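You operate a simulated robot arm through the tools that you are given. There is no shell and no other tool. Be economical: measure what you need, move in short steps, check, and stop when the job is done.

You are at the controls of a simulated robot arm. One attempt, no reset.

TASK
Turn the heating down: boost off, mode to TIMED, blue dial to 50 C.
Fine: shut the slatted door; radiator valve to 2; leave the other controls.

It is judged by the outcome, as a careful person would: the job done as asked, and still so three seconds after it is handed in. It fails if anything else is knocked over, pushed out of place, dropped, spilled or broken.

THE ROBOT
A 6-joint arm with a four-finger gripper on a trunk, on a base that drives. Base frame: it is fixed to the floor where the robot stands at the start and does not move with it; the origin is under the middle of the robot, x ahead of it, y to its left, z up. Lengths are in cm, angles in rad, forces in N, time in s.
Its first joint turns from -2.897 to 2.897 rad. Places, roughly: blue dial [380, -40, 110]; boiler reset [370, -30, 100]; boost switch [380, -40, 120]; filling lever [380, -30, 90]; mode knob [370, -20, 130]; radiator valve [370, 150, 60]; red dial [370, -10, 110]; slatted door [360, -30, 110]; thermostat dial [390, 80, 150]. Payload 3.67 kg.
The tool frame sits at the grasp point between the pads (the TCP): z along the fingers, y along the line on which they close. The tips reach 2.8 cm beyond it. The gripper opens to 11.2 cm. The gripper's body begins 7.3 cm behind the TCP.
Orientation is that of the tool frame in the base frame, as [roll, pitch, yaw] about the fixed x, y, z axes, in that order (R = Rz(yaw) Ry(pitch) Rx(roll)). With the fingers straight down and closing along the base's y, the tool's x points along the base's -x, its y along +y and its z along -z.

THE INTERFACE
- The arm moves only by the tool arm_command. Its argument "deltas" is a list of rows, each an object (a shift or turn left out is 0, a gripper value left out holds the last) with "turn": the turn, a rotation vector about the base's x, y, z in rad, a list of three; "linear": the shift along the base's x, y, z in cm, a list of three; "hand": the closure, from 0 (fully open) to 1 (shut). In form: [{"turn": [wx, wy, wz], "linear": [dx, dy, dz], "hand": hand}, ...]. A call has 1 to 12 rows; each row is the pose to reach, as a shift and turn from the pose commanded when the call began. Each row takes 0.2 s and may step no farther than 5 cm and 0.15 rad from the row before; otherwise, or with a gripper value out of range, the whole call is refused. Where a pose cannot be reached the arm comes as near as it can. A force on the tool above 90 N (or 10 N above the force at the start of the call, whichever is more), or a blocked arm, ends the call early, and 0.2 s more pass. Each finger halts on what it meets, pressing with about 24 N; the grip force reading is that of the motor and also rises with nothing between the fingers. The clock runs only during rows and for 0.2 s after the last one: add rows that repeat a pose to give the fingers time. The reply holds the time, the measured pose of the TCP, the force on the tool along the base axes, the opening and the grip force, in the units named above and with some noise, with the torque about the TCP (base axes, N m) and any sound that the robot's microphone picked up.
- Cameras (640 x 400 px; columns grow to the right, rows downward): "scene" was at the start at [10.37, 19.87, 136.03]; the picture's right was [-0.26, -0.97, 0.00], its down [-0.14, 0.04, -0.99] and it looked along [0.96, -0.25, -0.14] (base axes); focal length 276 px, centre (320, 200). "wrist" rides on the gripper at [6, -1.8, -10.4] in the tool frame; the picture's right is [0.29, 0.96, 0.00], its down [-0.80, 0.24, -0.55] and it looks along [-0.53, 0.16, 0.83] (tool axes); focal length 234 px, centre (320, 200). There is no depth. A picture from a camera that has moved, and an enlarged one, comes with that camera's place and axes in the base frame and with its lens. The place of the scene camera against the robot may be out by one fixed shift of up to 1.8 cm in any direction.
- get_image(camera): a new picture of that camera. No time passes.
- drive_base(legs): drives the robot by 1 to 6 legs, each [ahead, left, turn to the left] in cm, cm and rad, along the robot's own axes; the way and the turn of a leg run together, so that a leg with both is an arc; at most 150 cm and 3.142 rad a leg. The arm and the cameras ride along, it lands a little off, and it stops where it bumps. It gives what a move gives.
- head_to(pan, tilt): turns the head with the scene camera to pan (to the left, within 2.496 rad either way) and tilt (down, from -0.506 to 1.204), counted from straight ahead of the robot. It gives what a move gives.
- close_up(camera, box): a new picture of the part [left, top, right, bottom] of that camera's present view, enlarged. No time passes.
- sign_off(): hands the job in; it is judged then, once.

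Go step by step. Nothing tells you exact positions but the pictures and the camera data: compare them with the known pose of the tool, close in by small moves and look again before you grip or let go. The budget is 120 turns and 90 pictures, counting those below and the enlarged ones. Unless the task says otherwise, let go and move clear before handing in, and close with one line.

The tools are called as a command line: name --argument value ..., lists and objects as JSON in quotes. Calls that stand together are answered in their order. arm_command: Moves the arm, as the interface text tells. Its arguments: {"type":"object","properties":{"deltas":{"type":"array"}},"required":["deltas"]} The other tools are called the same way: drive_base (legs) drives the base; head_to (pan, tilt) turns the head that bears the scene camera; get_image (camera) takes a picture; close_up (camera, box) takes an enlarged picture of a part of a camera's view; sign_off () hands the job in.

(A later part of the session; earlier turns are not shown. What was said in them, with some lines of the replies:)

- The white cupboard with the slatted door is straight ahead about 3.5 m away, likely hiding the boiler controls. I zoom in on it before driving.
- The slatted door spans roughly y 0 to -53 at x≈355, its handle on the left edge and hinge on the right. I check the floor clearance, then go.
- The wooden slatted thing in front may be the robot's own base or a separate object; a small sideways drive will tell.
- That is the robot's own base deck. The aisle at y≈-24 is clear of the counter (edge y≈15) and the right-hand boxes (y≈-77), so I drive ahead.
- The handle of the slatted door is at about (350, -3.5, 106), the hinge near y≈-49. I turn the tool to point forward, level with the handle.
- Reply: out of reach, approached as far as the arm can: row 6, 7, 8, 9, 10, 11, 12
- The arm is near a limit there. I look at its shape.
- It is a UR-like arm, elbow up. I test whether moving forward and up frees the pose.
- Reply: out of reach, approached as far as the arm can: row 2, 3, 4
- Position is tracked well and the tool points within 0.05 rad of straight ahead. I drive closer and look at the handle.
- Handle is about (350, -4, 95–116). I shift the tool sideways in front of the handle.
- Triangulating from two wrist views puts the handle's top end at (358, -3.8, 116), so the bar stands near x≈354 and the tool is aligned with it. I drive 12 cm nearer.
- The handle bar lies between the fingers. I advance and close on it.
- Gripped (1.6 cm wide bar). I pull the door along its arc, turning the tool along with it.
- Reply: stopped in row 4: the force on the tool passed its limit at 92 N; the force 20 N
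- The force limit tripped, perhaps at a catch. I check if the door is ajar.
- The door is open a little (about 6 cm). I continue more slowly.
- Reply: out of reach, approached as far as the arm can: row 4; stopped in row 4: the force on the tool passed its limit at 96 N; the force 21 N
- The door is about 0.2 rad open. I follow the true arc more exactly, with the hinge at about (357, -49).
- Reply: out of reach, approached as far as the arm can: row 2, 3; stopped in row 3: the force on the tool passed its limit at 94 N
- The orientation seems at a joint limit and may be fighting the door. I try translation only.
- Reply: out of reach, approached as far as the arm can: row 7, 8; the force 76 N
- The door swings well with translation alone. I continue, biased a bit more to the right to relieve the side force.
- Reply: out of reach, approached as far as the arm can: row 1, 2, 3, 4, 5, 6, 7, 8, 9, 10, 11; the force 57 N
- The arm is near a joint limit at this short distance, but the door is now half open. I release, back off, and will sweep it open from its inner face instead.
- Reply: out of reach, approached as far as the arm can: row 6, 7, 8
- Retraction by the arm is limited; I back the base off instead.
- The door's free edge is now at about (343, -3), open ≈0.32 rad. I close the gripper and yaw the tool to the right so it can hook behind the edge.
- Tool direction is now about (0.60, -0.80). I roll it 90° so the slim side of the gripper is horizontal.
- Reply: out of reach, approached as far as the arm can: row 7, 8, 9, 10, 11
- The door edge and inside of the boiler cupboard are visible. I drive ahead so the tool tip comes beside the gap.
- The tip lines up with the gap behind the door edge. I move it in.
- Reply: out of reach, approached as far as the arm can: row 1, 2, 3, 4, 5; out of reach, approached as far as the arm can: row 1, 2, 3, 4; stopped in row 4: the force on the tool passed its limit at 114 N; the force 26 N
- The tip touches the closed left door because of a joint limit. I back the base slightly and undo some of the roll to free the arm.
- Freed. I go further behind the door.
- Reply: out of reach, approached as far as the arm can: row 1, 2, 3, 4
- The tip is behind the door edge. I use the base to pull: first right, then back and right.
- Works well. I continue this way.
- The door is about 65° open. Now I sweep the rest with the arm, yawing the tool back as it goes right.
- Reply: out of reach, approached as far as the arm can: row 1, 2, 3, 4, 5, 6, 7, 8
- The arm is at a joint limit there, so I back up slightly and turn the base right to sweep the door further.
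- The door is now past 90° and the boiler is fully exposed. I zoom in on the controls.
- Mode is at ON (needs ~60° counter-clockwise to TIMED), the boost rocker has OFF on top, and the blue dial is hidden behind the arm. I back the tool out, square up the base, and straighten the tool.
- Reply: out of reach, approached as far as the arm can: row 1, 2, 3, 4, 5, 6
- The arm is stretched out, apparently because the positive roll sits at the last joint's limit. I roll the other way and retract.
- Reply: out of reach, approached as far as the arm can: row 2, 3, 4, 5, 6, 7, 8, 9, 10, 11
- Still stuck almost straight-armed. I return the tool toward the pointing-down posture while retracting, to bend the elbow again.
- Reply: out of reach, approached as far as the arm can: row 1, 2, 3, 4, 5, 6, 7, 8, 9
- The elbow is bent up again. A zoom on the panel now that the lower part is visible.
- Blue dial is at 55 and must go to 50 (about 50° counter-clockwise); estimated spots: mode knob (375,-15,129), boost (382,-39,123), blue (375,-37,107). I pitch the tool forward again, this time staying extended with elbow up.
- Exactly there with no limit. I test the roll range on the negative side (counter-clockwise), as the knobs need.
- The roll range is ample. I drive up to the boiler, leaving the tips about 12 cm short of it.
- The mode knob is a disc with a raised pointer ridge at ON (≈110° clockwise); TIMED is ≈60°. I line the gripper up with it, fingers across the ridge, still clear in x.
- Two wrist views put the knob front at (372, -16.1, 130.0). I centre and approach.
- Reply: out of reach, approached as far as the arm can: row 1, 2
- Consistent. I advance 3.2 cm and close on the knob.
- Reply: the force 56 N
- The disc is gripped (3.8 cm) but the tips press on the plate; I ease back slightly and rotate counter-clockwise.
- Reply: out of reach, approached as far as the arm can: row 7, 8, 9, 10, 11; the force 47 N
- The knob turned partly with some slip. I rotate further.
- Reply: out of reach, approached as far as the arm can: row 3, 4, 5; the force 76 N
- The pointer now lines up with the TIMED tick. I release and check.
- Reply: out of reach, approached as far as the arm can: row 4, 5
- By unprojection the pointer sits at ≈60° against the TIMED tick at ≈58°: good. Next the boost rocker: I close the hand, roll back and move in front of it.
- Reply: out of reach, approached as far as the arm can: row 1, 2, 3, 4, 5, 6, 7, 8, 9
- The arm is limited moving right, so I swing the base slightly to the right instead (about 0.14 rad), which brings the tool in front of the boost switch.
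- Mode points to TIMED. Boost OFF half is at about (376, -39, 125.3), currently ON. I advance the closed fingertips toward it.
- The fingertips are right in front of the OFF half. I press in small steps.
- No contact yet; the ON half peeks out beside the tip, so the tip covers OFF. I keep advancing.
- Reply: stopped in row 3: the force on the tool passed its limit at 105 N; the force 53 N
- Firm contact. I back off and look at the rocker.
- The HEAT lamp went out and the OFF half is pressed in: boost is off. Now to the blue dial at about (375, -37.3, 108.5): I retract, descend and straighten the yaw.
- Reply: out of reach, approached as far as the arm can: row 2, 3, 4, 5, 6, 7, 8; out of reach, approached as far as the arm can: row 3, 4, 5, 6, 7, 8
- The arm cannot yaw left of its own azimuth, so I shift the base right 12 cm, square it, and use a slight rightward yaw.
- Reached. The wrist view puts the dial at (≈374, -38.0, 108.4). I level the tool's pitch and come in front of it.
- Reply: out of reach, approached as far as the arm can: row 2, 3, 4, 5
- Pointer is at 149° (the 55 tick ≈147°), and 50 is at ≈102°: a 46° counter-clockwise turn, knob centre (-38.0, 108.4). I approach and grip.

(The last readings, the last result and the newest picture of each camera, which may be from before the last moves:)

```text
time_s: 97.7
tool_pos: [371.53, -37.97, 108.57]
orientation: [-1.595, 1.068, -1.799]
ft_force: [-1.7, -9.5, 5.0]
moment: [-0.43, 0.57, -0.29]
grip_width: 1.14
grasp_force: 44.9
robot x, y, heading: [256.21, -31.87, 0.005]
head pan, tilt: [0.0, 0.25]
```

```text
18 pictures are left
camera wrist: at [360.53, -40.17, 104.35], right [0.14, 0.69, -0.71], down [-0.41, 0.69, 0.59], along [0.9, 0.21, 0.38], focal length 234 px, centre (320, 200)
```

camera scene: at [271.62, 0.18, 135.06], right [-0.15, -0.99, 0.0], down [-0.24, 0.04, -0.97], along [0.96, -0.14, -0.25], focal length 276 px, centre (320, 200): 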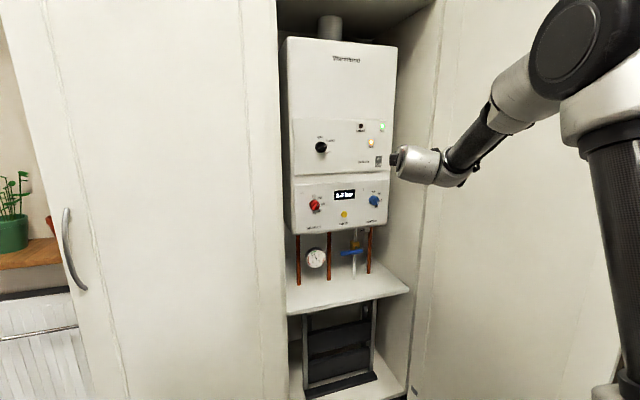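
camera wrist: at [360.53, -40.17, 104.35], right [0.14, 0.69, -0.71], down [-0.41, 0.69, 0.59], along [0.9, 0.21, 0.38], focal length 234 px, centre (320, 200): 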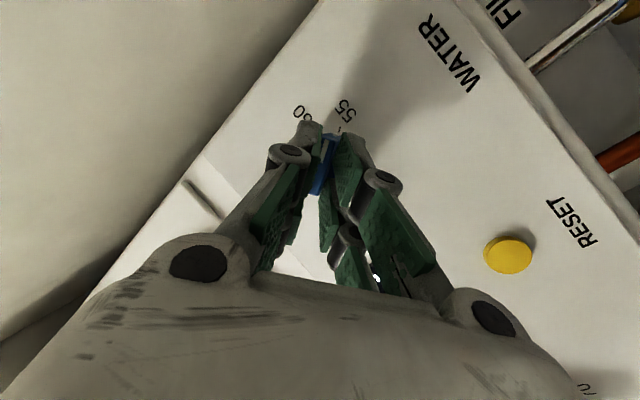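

I have the pointer ridge itself between the pads (1.1 cm), aligned at ≈151°. I rotate by about -0.85 rad.

arm_command --deltas '[{"turn": [-0.1, 0, 0]}, {"turn": [-0.2, 0, 0]}, {"turn": [-0.3, 0, 0]}, {"turn": [-0.4, 0, 0]}, {"turn": [-0.5, 0, 0]}, {"turn": [-0.6, 0, 0]}, {"turn": [-0.7, 0, 0]}, {"turn": [-0.8, 0, 0]}, {"turn": [-0.85, 0, 0]}, {"turn": [-0.85, 0, 0]}]'

close_up --camera "wrist" --box '[240, 60, 420, 220]'

```text
time_s: 99.7
tool_pos: [371.94, -36.23, 108.74]
orientation: [-1.436, 0.248, -1.74]
ft_force: [-29.5, -8.4, 4.5]
moment: [-0.2, 0.64, -0.23]
grip_width: 1.06
grasp_force: 44.8
out of reach, approached as far as the arm can: row 5, 6, 7, 8, 9, 10
robot x, y, heading: [255.52, -31.92, 0.003]
head pan, tilt: [0.0, 0.25]
stopped in row 10: the force on the tool passed its limit at 103 N (the readings are from after the stop); the commanded pose is now the measured one
```

```text
2.50 times, centred on (330, 140) of wrist
camera zoom: at [360.67, -40.37, 107.61], right [0.12, -0.07, -0.99], down [-0.37, 0.92, -0.11], along [0.92, 0.38, 0.09], focal length 585 px, centre (295, 350)
```

zoom: 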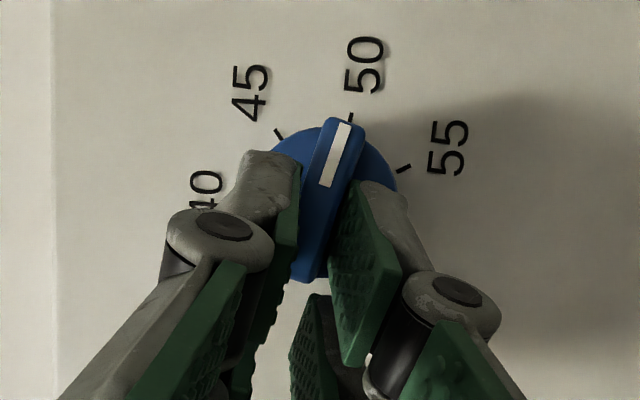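

The pointer appears at 50. I release, back off and measure.

arm_command --deltas '[{"hand": 0.6}, {"hand": 0.3}, {"hand": 0.3}, {"linear": [-3, 0, 0]}, {"linear": [-6, 0, 0]}]'

close_up --camera "wrist" --box '[240, 30, 420, 190]'

```text
time_s: 100.9
tool_pos: [366.04, -35.95, 108.65]
orientation: [-1.441, 0.249, -1.747]
ft_force: [-0.6, -0.2, 0.1]
moment: [-0.02, -0.05, 0.0]
grip_width: 7.85
grasp_force: 0.0
robot x, y, heading: [256.04, -31.86, 0.001]
head pan, tilt: [0.0, 0.25]
```

```text
2.50 times, centred on (330, 110) of wrist
camera zoom: at [354.8, -39.9, 107.62], right [0.12, -0.07, -0.99], down [-0.36, 0.93, -0.1], along [0.93, 0.37, 0.08], focal length 585 px, centre (295, 425)
```

zoom: 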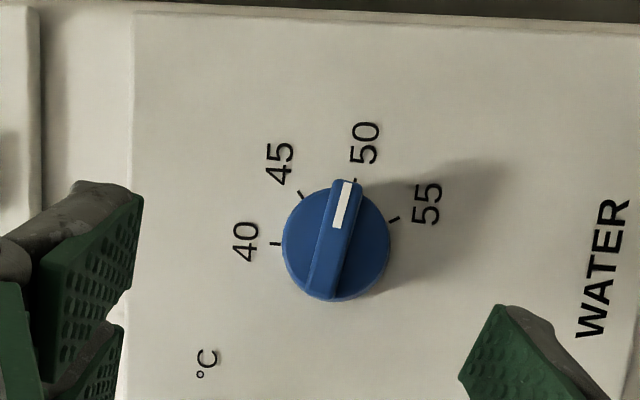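

The dial's pointer measures 98° against the 50 tick at 98.7°: done. Now I back the robot out of the cupboard, then shut the slatted door by pushing it from its outer side.

drive_base --legs '[[-72, 0, 0]]'

arm_command --deltas '[{"linear": [0, 0, 4], "hand": 1}, {"linear": [0, 0, 8], "hand": 1}, {"linear": [0, 0, 12], "hand": 1}, {"linear": [0, 0, 16], "hand": 1}]'

get_image --camera "scene"

```text
time_s: 104.9
tool_pos: [293.44, -36.42, 108.64]
orientation: [-1.44, 0.246, -1.75]
ft_force: [-0.1, 0.3, 0.8]
moment: [0.02, -0.02, -0.01]
grip_width: 7.83
grasp_force: 0.0
robot x, y, heading: [183.03, -32.03, -0.0]
head pan, tilt: [0.0, 0.25]
```

```text
time_s: 105.9
tool_pos: [293.55, -36.41, 124.55]
orientation: [-1.439, 0.247, -1.75]
ft_force: [0.6, -0.1, -1.0]
moment: [0.01, -0.09, -0.01]
grip_width: 0.0
grasp_force: 24.0
robot x, y, heading: [183.48, -32.05, -0.003]
head pan, tilt: [0.0, 0.25]
```

```text
15 pictures are left
camera scene: at [194.03, -9.84, 135.06], right [0.0, -1.0, 0.0], down [-0.25, 0.0, -0.97], along [0.97, 0.0, -0.25], focal length 276 px, centre (320, 200)
```

scene: 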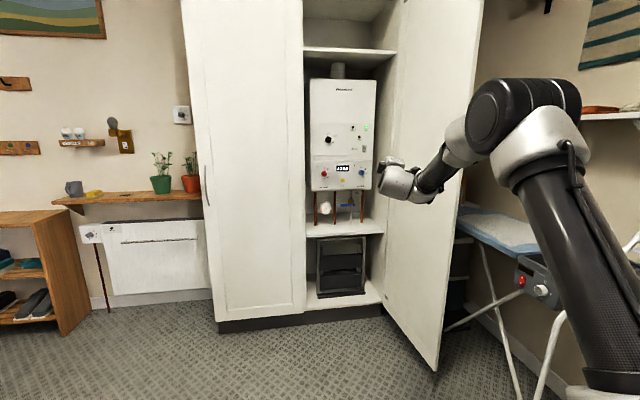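

The door stands about 115° open, its edge near (312, -70). I bring the tool to its outer side at z≈124, above the ironing board and handle.

drive_base --legs '[[0, -13, 0], [0, 0, -0.25], [26, 0, 0]]'

get_image --camera "scene"

```text
time_s: 109.5
tool_pos: [313.65, -82.33, 124.62]
orientation: [-1.441, 0.248, -1.997]
ft_force: [0.0, -0.3, -1.0]
moment: [-0.01, 0.0, -0.03]
grip_width: 0.0
grasp_force: 24.1
robot x, y, heading: [207.48, -51.6, -0.249]
head pan, tilt: [0.0, 0.25]
```

```text
14 pictures are left
camera scene: at [223.4, -32.34, 135.06], right [-0.25, -0.97, 0.0], down [-0.24, 0.06, -0.97], along [0.94, -0.24, -0.25], focal length 276 px, centre (320, 200)
```

scene: 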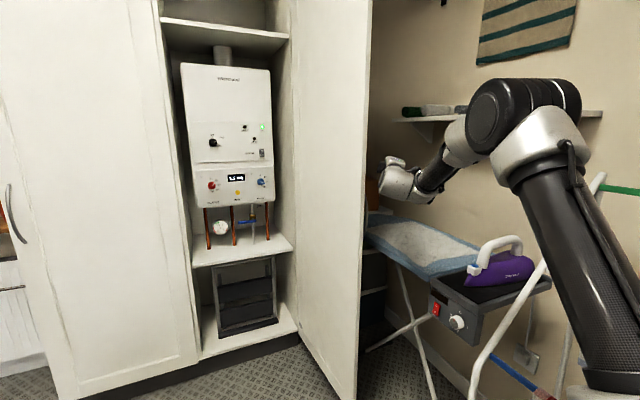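

The tool is on the outer side of the door. I move a bit further in and sweep left by turning the base.

drive_base --legs '[[7, 0, 0], [0, 0, 0.3]]'

get_image --camera "scene"

```text
time_s: 111.5
tool_pos: [325.07, -51.3, 124.66]
orientation: [-1.44, 0.247, -1.697]
ft_force: [-0.3, 0.0, 0.0]
moment: [-0.02, 0.0, -0.01]
grip_width: 0.03
grasp_force: 23.9
robot x, y, heading: [214.16, -52.8, 0.053]
head pan, tilt: [0.0, 0.25]
```

```text
13 pictures are left
camera scene: at [224.18, -30.06, 135.06], right [0.05, -1.0, 0.0], down [-0.25, -0.01, -0.97], along [0.97, 0.05, -0.25], focal length 276 px, centre (320, 200)
```

scene: 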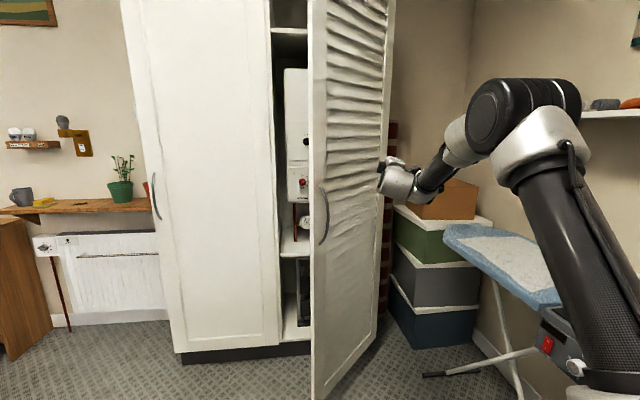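

The door swung to about 40° open. I move left and push it forward with the closed fingertips at y≈-30.

drive_base --legs '[[0, 21, -0.05], [20, 0, 0]]'

get_image --camera "scene"

```text
time_s: 114.3
tool_pos: [344.64, -35.02, 124.42]
orientation: [-1.439, 0.248, -1.744]
ft_force: [0.4, 0.9, -1.0]
moment: [-0.02, -0.04, -0.04]
grip_width: 0.0
grasp_force: 23.9
robot x, y, heading: [234.48, -31.61, 0.008]
head pan, tilt: [0.0, 0.25]
```

```text
12 pictures are left
camera scene: at [244.81, -9.16, 135.06], right [0.01, -1.0, 0.0], down [-0.25, 0.0, -0.97], along [0.97, 0.01, -0.25], focal length 276 px, centre (320, 200)
```

scene: 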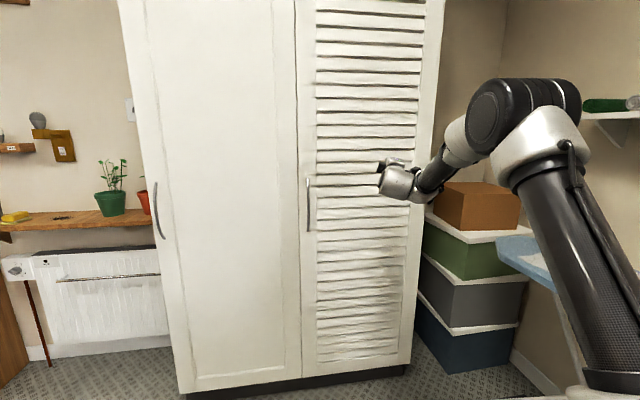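

The door looks (nearly) shut. I press near its free edge to make sure it is home.

drive_base --legs '[[0, 24, 0], [6, 0, 0]]'

arm_command --deltas '[{"linear": [0.8, 0, 0]}, {"linear": [1.6, 0, 0]}, {"linear": [2.4, 0, 0]}, {"linear": [3.2, 0, 0]}, {"linear": [4, 0, 0]}, {"linear": [4.8, 0, 0]}, {"linear": [5.6, 0, 0]}]'

```text
time_s: 116.7
tool_pos: [350.41, -10.87, 124.6]
orientation: [-1.44, 0.247, -1.741]
ft_force: [-0.3, -0.1, -0.6]
moment: [-0.03, 0.0, 0.03]
grip_width: 0.0
grasp_force: 23.8
robot x, y, heading: [239.88, -7.87, 0.012]
head pan, tilt: [0.0, 0.25]
```

```text
time_s: 118.3
tool_pos: [356.05, -10.78, 124.54]
orientation: [-1.44, 0.248, -1.744]
ft_force: [-20.5, -0.3, -4.5]
moment: [-0.09, 0.12, 0.4]
grip_width: 0.02
grasp_force: 24.3
robot x, y, heading: [239.85, -7.56, 0.007]
head pan, tilt: [0.0, 0.25]
```

arm_command --deltas '[{"linear": [0.4, 0, 0]}, {"linear": [0.8, 0, 0]}, {"linear": [0.8, 0, 0]}, {"linear": [-3, 0, 0]}, {"linear": [-7, 0, 0]}]'

get_image --camera "scene"

```text
time_s: 118.8
tool_pos: [356.16, -10.92, 124.55]
orientation: [-1.443, 0.245, -1.743]
ft_force: [-53.9, -2.0, -1.6]
moment: [-0.04, -0.07, 1.03]
grip_width: 0.0
grasp_force: 24.0
robot x, y, heading: [239.63, -7.93, 0.007]
head pan, tilt: [0.0, 0.25]
stopped in row 2: the force on the tool passed its limit at 104 N (the readings are from after the stop); the commanded pose is now the measured one
```

```text
11 pictures are left
camera scene: at [250.18, 14.81, 135.09], right [0.01, -1.0, 0.0], down [-0.25, 0.0, -0.97], along [0.97, 0.01, -0.25], focal length 276 px, centre (320, 200)
```

scene: 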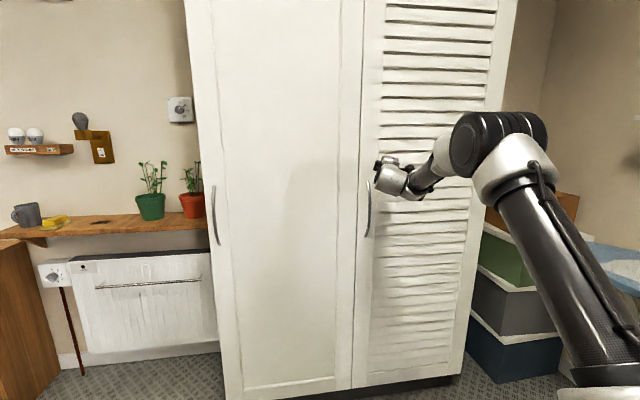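

The door is home (solid stop at x≈359). I back off and look left toward the radiator valve.

drive_base --legs '[[-14, 0, 0]]'

head_to --pan 0.95 --tilt 0.45

get_image --camera "scene"

```text
time_s: 120.1
tool_pos: [342.49, -10.69, 124.28]
orientation: [-1.446, 0.245, -1.74]
ft_force: [-0.2, 0.4, -0.4]
moment: [-0.01, -0.03, 0.03]
grip_width: 0.01
grasp_force: 23.6
robot x, y, heading: [225.97, -7.57, 0.008]
head pan, tilt: [0.0, 0.25]
```

```text
time_s: 121.3
tool_pos: [342.5, -10.75, 124.2]
orientation: [-1.445, 0.245, -1.741]
ft_force: [-0.4, 0.3, 1.1]
moment: [-0.01, -0.03, 0.03]
grip_width: 0.01
grasp_force: 23.8
robot x, y, heading: [225.78, -7.96, 0.009]
head pan, tilt: [0.949, 0.45]
```

```text
10 pictures are left
camera scene: at [232.47, 22.16, 133.2], right [0.82, -0.57, 0.0], down [-0.25, -0.36, -0.9], along [0.52, 0.74, -0.44], focal length 276 px, centre (320, 200)
```

scene: 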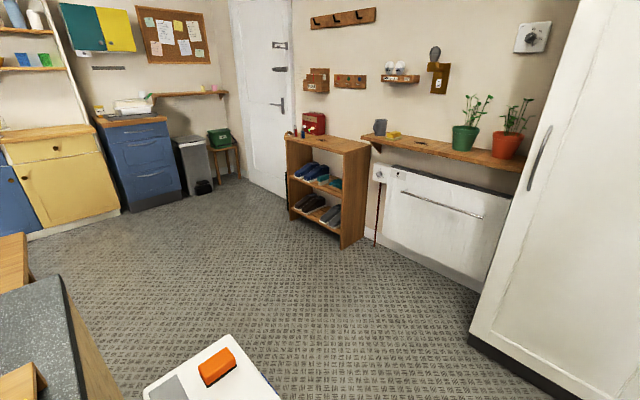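

The floor toward the valve is clear, but the counter's end with a tray is near on the left. I look down at it to measure clearance.

head_to --pan 1.3 --tilt 0.8

get_image --camera "scene"

```text
time_s: 122.2
tool_pos: [342.46, -10.82, 124.24]
orientation: [-1.447, 0.247, -1.74]
ft_force: [0.4, 0.7, 0.3]
moment: [-0.02, -0.01, 0.03]
grip_width: 0.01
grasp_force: 24.4
robot x, y, heading: [225.93, -7.26, 0.013]
head pan, tilt: [1.3, 0.799]
```

```text
9 pictures are left
camera scene: at [229.28, 22.43, 130.16], right [0.97, -0.26, 0.0], down [-0.19, -0.69, -0.7], along [0.18, 0.67, -0.72], focal length 276 px, centre (320, 200)
```

scene: 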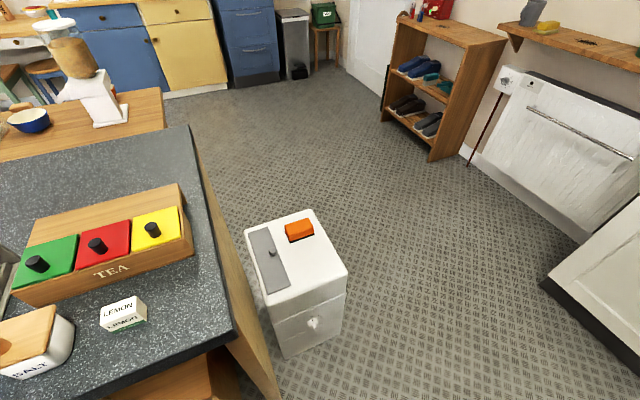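

A freestanding white bin stands at x 222–250, y 58–89 beside the counter end (x≤221). I first fold the arm to a compact tool-down pose before driving round.

arm_command --deltas '[{"turn": [0, 0.13, 0], "linear": [-4, 0, 0.5]}, {"turn": [0, 0.26, 0], "linear": [-8, 0, 1]}, {"turn": [0, 0.39, 0], "linear": [-12, 0, 1.5]}, {"turn": [0, 0.52, 0], "linear": [-16, 0, 2]}, {"turn": [0, 0.65, 0], "linear": [-20, 0, 2]}, {"turn": [0, 0.78, 0], "linear": [-24, 0, 2]}, {"turn": [0, 0.91, 0], "linear": [-28, 0, 2]}, {"turn": [0, 1.04, 0], "linear": [-32, 0, 2]}, {"turn": [0, 1.17, 0], "linear": [-36, 0, 2]}, {"turn": [0, 1.3, 0], "linear": [-40, 0, 2]}, {"turn": [0, 1.43, 0], "linear": [-44, 0, 2]}, {"turn": [0, 1.56, 0], "linear": [-48, 0, 2]}]'

```text
time_s: 124.8
tool_pos: [294.37, -10.55, 126.34]
orientation: [-2.968, -0.159, -1.821]
ft_force: [-0.2, 0.6, -0.5]
moment: [0.01, 0.04, -0.02]
grip_width: 0.01
grasp_force: 24.2
robot x, y, heading: [225.93, -7.45, 0.012]
head pan, tilt: [1.3, 0.799]
```

The arm is compact. I drive round: ahead, turn left 90°, shift toward the cupboard side to clear the bin, then ahead along the wall.

drive_base --legs '[[44, 0, 0], [0, 0, 1.56], [0, -22, 0]]'

drive_base --legs '[[125, 0, 0]]'

```text
time_s: 132.4
tool_pos: [296.83, 60.37, 126.3]
orientation: [-2.964, -0.161, -0.284]
ft_force: [0.4, 0.0, -0.2]
moment: [0.01, 0.01, 0.02]
grip_width: 0.0
grasp_force: 24.3
robot x, y, heading: [291.27, -7.59, 1.549]
head pan, tilt: [1.3, 0.799]
```

```text
time_s: 138.8
tool_pos: [302.09, 185.94, 126.33]
orientation: [-2.964, -0.16, -0.303]
ft_force: [-0.3, -0.3, -0.7]
moment: [-0.01, -0.03, -0.01]
grip_width: 0.01
grasp_force: 23.9
robot x, y, heading: [295.44, 117.51, 1.533]
head pan, tilt: [1.3, 0.799]
```

drive_base --legs '[[25, 38, 0], [0, 0, -1.533]]'

head_to --pan 0.0 --tilt 0.5

get_image --camera "scene"

```text
time_s: 145.3
tool_pos: [327.03, 139.98, 126.36]
orientation: [-2.963, -0.16, -1.836]
ft_force: [0.1, 0.2, 0.6]
moment: [0.03, 0.02, -0.01]
grip_width: 0.0
grasp_force: 24.2
robot x, y, heading: [258.79, 143.97, -0.006]
head pan, tilt: [1.3, 0.799]
```

```text
time_s: 146.7
tool_pos: [327.05, 140.11, 126.36]
orientation: [-2.963, -0.16, -1.836]
ft_force: [-0.1, 0.3, 0.1]
moment: [0.0, 0.04, 0.02]
grip_width: 0.0
grasp_force: 24.0
robot x, y, heading: [258.87, 143.92, -0.003]
head pan, tilt: [0.0, 0.499]
```

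```text
8 pictures are left
camera scene: at [269.39, 166.28, 132.75], right [0.0, -1.0, 0.0], down [-0.48, 0.0, -0.88], along [0.88, 0.0, -0.48], focal length 276 px, centre (320, 200)
```

scene: 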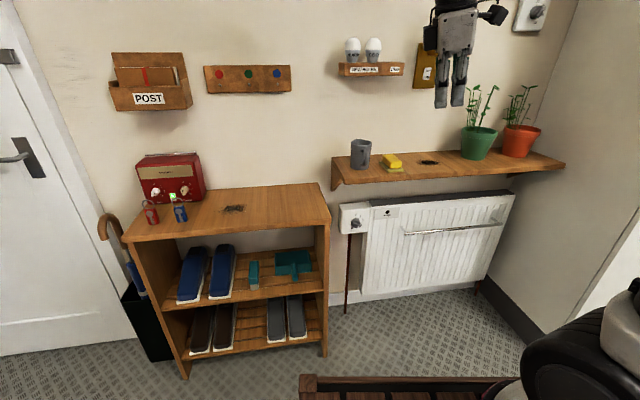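

close_up --camera "scene" --box '[331, 196, 391, 246]'

```text
8.00 times, centred on (361, 221) of scene
camera zoom: at [269.39, 166.28, 132.75], right [0.0, -1.0, 0.0], down [-0.48, 0.0, -0.88], along [0.88, 0.0, -0.48], focal length 2209 px, centre (-8, 32)
```

zoom: 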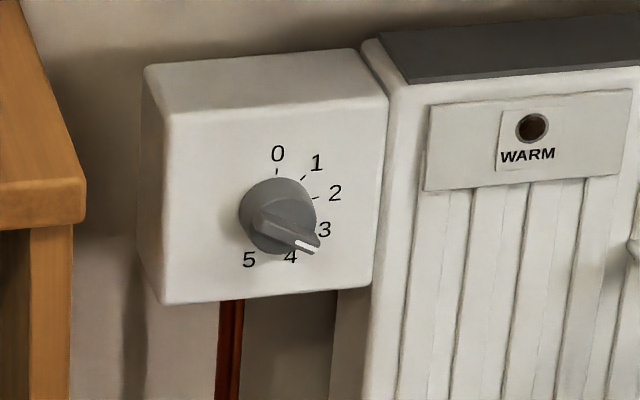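

The valve points at about 3; 2 is ~45° counter-clockwise. The knob is at about (370, 150.3, 67.5), under the plant shelf (front x≈355, z≈90) and right of the shoe unit (y≥162). I pitch the tool forward and descend in front of the shelf.

arm_command --deltas '[{"turn": [0, -0.13, 0], "linear": [1, 0, -2]}, {"turn": [0, -0.26, 0], "linear": [3, 0, -4]}, {"turn": [0, -0.39, 0], "linear": [5, 1, -6]}, {"turn": [0, -0.52, 0], "linear": [7, 2, -8]}, {"turn": [0, -0.65, 0], "linear": [9, 3, -10]}, {"turn": [0, -0.78, 0], "linear": [11, 4, -12]}, {"turn": [0, -0.91, 0], "linear": [13, 5, -14]}, {"turn": [0, -1.04, 0], "linear": [15, 6, -17]}, {"turn": [0, -1.17, 0], "linear": [16, 7, -20]}, {"turn": [0, -1.3, 0], "linear": [16, 8, -23]}, {"turn": [0, -1.43, 0], "linear": [16, 8, -26]}, {"turn": [0, -1.56, 0], "linear": [16, 8, -29]}]'

arm_command --deltas '[{"turn": [0, 0, 0.05], "linear": [0, 0, -4]}, {"turn": [0, 0, 0.1], "linear": [0, 0, -8]}, {"turn": [0, 0, 0.15], "linear": [0, 0, -12]}, {"turn": [0, 0, 0.2], "linear": [0, 0, -16]}, {"turn": [0, 0, 0.22], "linear": [0, 0, -20]}, {"turn": [0, 0, 0.22], "linear": [0, 0, -24]}, {"turn": [0, 0, 0.22], "linear": [0, 0, -28]}, {"turn": [0, 0, 0.22], "linear": [0, 0, -30]}]'

```text
time_s: 149.3
tool_pos: [342.93, 148.16, 97.27]
orientation: [-1.445, 0.263, -1.74]
ft_force: [0.1, -0.1, 0.5]
moment: [0.04, 0.07, 0.02]
grip_width: 0.0
grasp_force: 24.0
robot x, y, heading: [258.7, 143.88, -0.002]
head pan, tilt: [0.0, 0.499]
```

```text
time_s: 151.1
tool_pos: [342.14, 151.28, 67.5]
orientation: [-1.447, 0.262, -1.546]
ft_force: [-0.2, 0.8, -0.3]
moment: [0.01, 0.0, 0.01]
grip_width: 0.0
grasp_force: 24.1
out of reach, approached as far as the arm can: row 3, 4, 5, 6, 7, 8
robot x, y, heading: [258.71, 144.21, -0.005]
head pan, tilt: [0.0, 0.499]
```

Reached at valve height. I level the pitch, roll to match the pointer, open the fingers and look.

arm_command --deltas '[{"turn": [0.12, 0.04, -0.02], "hand": 0.3}, {"turn": [0.24, 0.08, -0.04], "hand": 0.3}, {"turn": [0.33, 0.11, -0.05], "hand": 0.3}, {"turn": [0.33, 0.11, -0.05], "linear": [2, 0, 0], "hand": 0.3}]'

get_image --camera "wrist"

```text
time_s: 152.1
tool_pos: [343.85, 151.3, 67.42]
orientation: [-1.568, 0.592, -1.622]
ft_force: [0.4, -0.1, -0.8]
moment: [-0.01, 0.01, 0.0]
grip_width: 7.85
grasp_force: 0.2
robot x, y, heading: [259.24, 144.02, -0.006]
head pan, tilt: [0.0, 0.499]
```

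```text
6 pictures are left
camera wrist: at [333.41, 145.84, 65.52], right [0.02, 0.29, -0.96], down [-0.51, 0.82, 0.24], along [0.86, 0.49, 0.16], focal length 234 px, centre (320, 200)
```

wrist: 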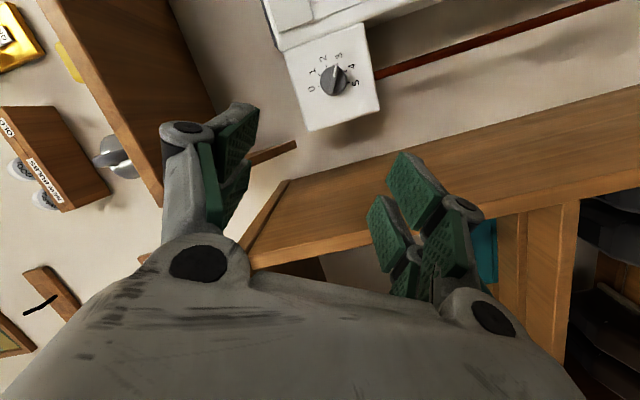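

Combining both cameras puts the knob at about (374, 149.4, 64.8). I align and approach to x=362.

arm_command --deltas '[{"linear": [3, -1, -2]}, {"linear": [7, -1.9, -2.6]}, {"linear": [11, -1.9, -2.6]}, {"linear": [15, -1.9, -2.6]}, {"linear": [18, -1.9, -2.6]}, {"linear": [18, -1.9, -2.6]}]'

close_up --camera "wrist" --box '[200, 40, 440, 240]'

```text
time_s: 153.5
tool_pos: [361.68, 151.61, 64.84]
orientation: [-1.569, 0.592, -1.647]
ft_force: [-0.3, 0.9, 0.1]
moment: [0.0, 0.01, 0.02]
grip_width: 7.84
grasp_force: 0.1
out of reach, approached as far as the arm can: row 2, 3, 4, 5, 6
robot x, y, heading: [258.83, 144.1, -0.005]
head pan, tilt: [0.0, 0.499]
```

```text
2.00 times, centred on (320, 140) of wrist
camera zoom: at [350.99, 146.44, 63.01], right [0.02, 0.29, -0.96], down [-0.49, 0.84, 0.24], along [0.87, 0.46, 0.16], focal length 468 px, centre (320, 320)
```

zoom: 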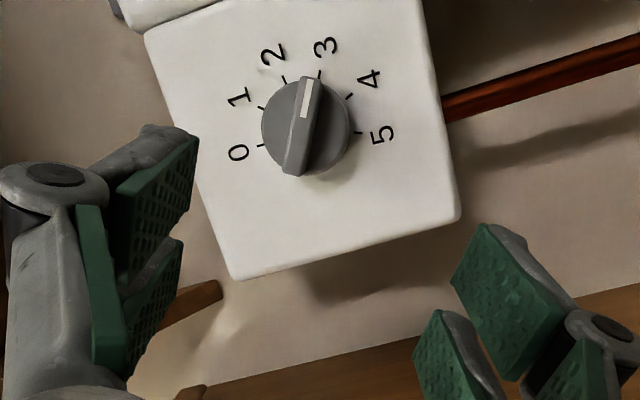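

Knob centre is (148.9, 64.9), pointer at 122° (3 is 119°), 2 at 80°: a 42° counter-clockwise turn. I shift the base 2.7 cm right and give a little yaw slack.

drive_base --legs '[[0, -2.7, 0]]'

arm_command --deltas '[{"turn": [0, 0, -0.05]}, {"turn": [0, 0, -0.1], "linear": [2, 0, 0]}, {"turn": [0, 0, -0.1], "linear": [3, 0, 0]}]'

```text
time_s: 154.4
tool_pos: [361.59, 148.84, 64.7]
orientation: [-1.571, 0.593, -1.648]
ft_force: [-0.4, -0.6, 0.7]
moment: [0.01, 0.02, 0.04]
grip_width: 7.84
grasp_force: 0.0
robot x, y, heading: [258.69, 141.31, -0.004]
head pan, tilt: [0.0, 0.499]
```

```text
time_s: 155.2
tool_pos: [364.76, 148.86, 64.57]
orientation: [-1.567, 0.589, -1.748]
ft_force: [0.0, -0.2, -0.2]
moment: [0.0, -0.01, 0.02]
grip_width: 7.84
grasp_force: 0.1
robot x, y, heading: [258.77, 141.35, -0.007]
head pan, tilt: [0.0, 0.499]
```

Aligned without limits. I advance 5 cm and close on the pointer ridge.

arm_command --deltas '[{"linear": [2.5, 0, 0.2]}, {"linear": [5, 0, 0.2]}, {"linear": [5, 0, 0.2]}, {"linear": [5, 0, 0.2], "hand": 0.6}, {"linear": [5, 0, 0.2], "hand": 0.8}, {"linear": [5, 0, 0.2], "hand": 1}, {"linear": [5, 0, 0.2], "hand": 1}]'

```text
time_s: 156.8
tool_pos: [369.67, 149.08, 65.05]
orientation: [-1.571, 0.59, -1.747]
ft_force: [2.6, 1.0, -1.5]
moment: [-0.01, 0.14, 0.27]
grip_width: 1.01
grasp_force: 45.1
robot x, y, heading: [258.71, 141.42, -0.008]
head pan, tilt: [0.0, 0.499]
```

Ridge gripped. I rotate -0.75 rad.

arm_command --deltas '[{"turn": [-0.1, 0, 0]}, {"turn": [-0.2, 0, 0]}, {"turn": [-0.3, 0, 0]}, {"turn": [-0.4, 0, 0]}, {"turn": [-0.5, 0, 0]}, {"turn": [-0.6, 0, 0]}, {"turn": [-0.7, 0, 0]}, {"turn": [-0.75, 0, 0]}, {"turn": [-0.75, 0, 0]}]'

close_up --camera "wrist" --box '[240, 60, 420, 220]'

```text
time_s: 158.8
tool_pos: [369.69, 148.82, 64.76]
orientation: [-1.45, -0.153, -1.72]
ft_force: [2.9, 2.5, -24.3]
moment: [0.03, 0.68, -0.36]
grip_width: 0.98
grasp_force: 44.8
robot x, y, heading: [259.03, 141.43, -0.011]
head pan, tilt: [0.0, 0.499]
```

```text
2.50 times, centred on (330, 140) of wrist
camera zoom: at [358.52, 144.63, 66.22], right [0.05, -0.44, -0.9], down [-0.41, 0.81, -0.42], along [0.91, 0.38, -0.14], focal length 585 px, centre (295, 350)
```

zoom: 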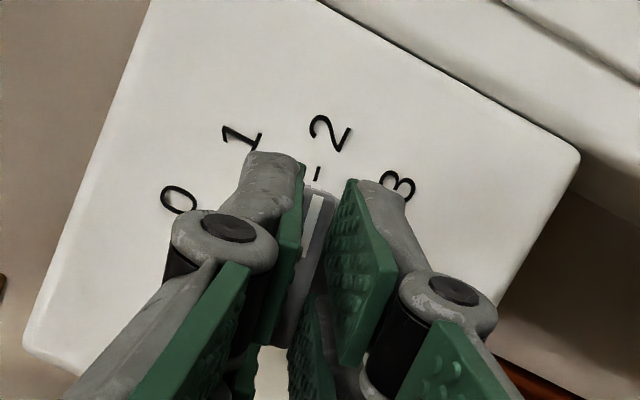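

The pointer is at the 2 tick. I release, back off and verify.

arm_command --deltas '[{"hand": 0.6}, {"hand": 0.3}, {"hand": 0.3}, {"linear": [-3, 0, 0]}, {"linear": [-7, 0, 0]}, {"linear": [-10, 0, 0]}]'

close_up --camera "wrist" --box '[240, 30, 420, 190]'

```text
time_s: 160.2
tool_pos: [359.73, 148.91, 64.88]
orientation: [-1.447, -0.151, -1.722]
ft_force: [-0.3, 0.3, -0.9]
moment: [-0.04, 0.05, 0.03]
grip_width: 7.85
grasp_force: 0.0
robot x, y, heading: [258.77, 141.3, -0.0]
head pan, tilt: [0.0, 0.499]
```

```text
2.50 times, centred on (330, 110) of wrist
camera zoom: at [348.56, 144.67, 66.45], right [0.05, -0.44, -0.9], down [-0.4, 0.81, -0.42], along [0.91, 0.38, -0.13], focal length 585 px, centre (295, 425)
```

zoom: 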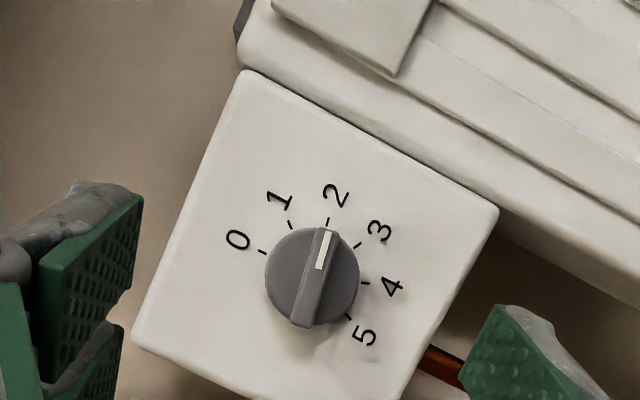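

The valve points to 2. I back clear and take a last look at the cupboard doors.

drive_base --legs '[[-14, 0, 0]]'

head_to --pan -0.75 --tilt 0.3

get_image --camera "scene"

```text
time_s: 161.5
tool_pos: [345.82, 148.99, 64.98]
orientation: [-1.447, -0.151, -1.719]
ft_force: [0.0, 0.5, 0.1]
moment: [0.02, -0.02, -0.01]
grip_width: 7.84
grasp_force: 0.1
robot x, y, heading: [244.78, 141.46, -0.006]
head pan, tilt: [0.0, 0.499]
```

```text
time_s: 162.6
tool_pos: [345.81, 149.0, 64.93]
orientation: [-1.449, -0.151, -1.719]
ft_force: [-0.6, -1.1, -0.1]
moment: [0.04, 0.03, 0.01]
grip_width: 7.83
grasp_force: 0.0
robot x, y, heading: [245.12, 141.58, -0.004]
head pan, tilt: [-0.75, 0.3]
```

```text
2 pictures are left
camera scene: at [253.1, 157.31, 134.58], right [-0.69, -0.73, 0.0], down [-0.22, 0.2, -0.96], along [0.7, -0.65, -0.3], focal length 276 px, centre (320, 200)
```

scene: 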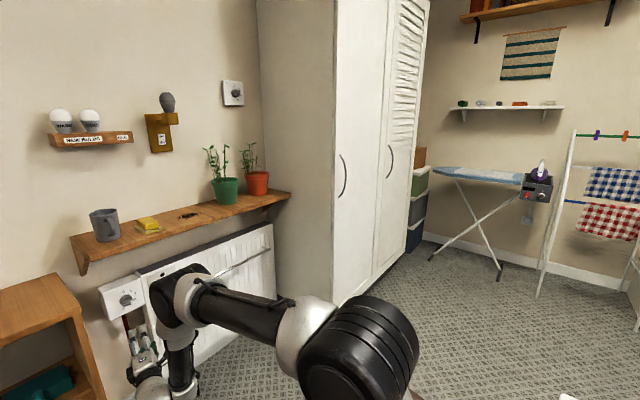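

Both cupboard doors are shut and flush, nothing is disturbed, and the arm is clear of the valve. I hand the job in.

sign_off

```text
The job is handed in.
```

The heating is turned down as asked: boost is off, mode is on TIMED, the blue dial is at 50 °C, the radiator valve is at 2 and the slatted door is shut. I left the other controls alone.
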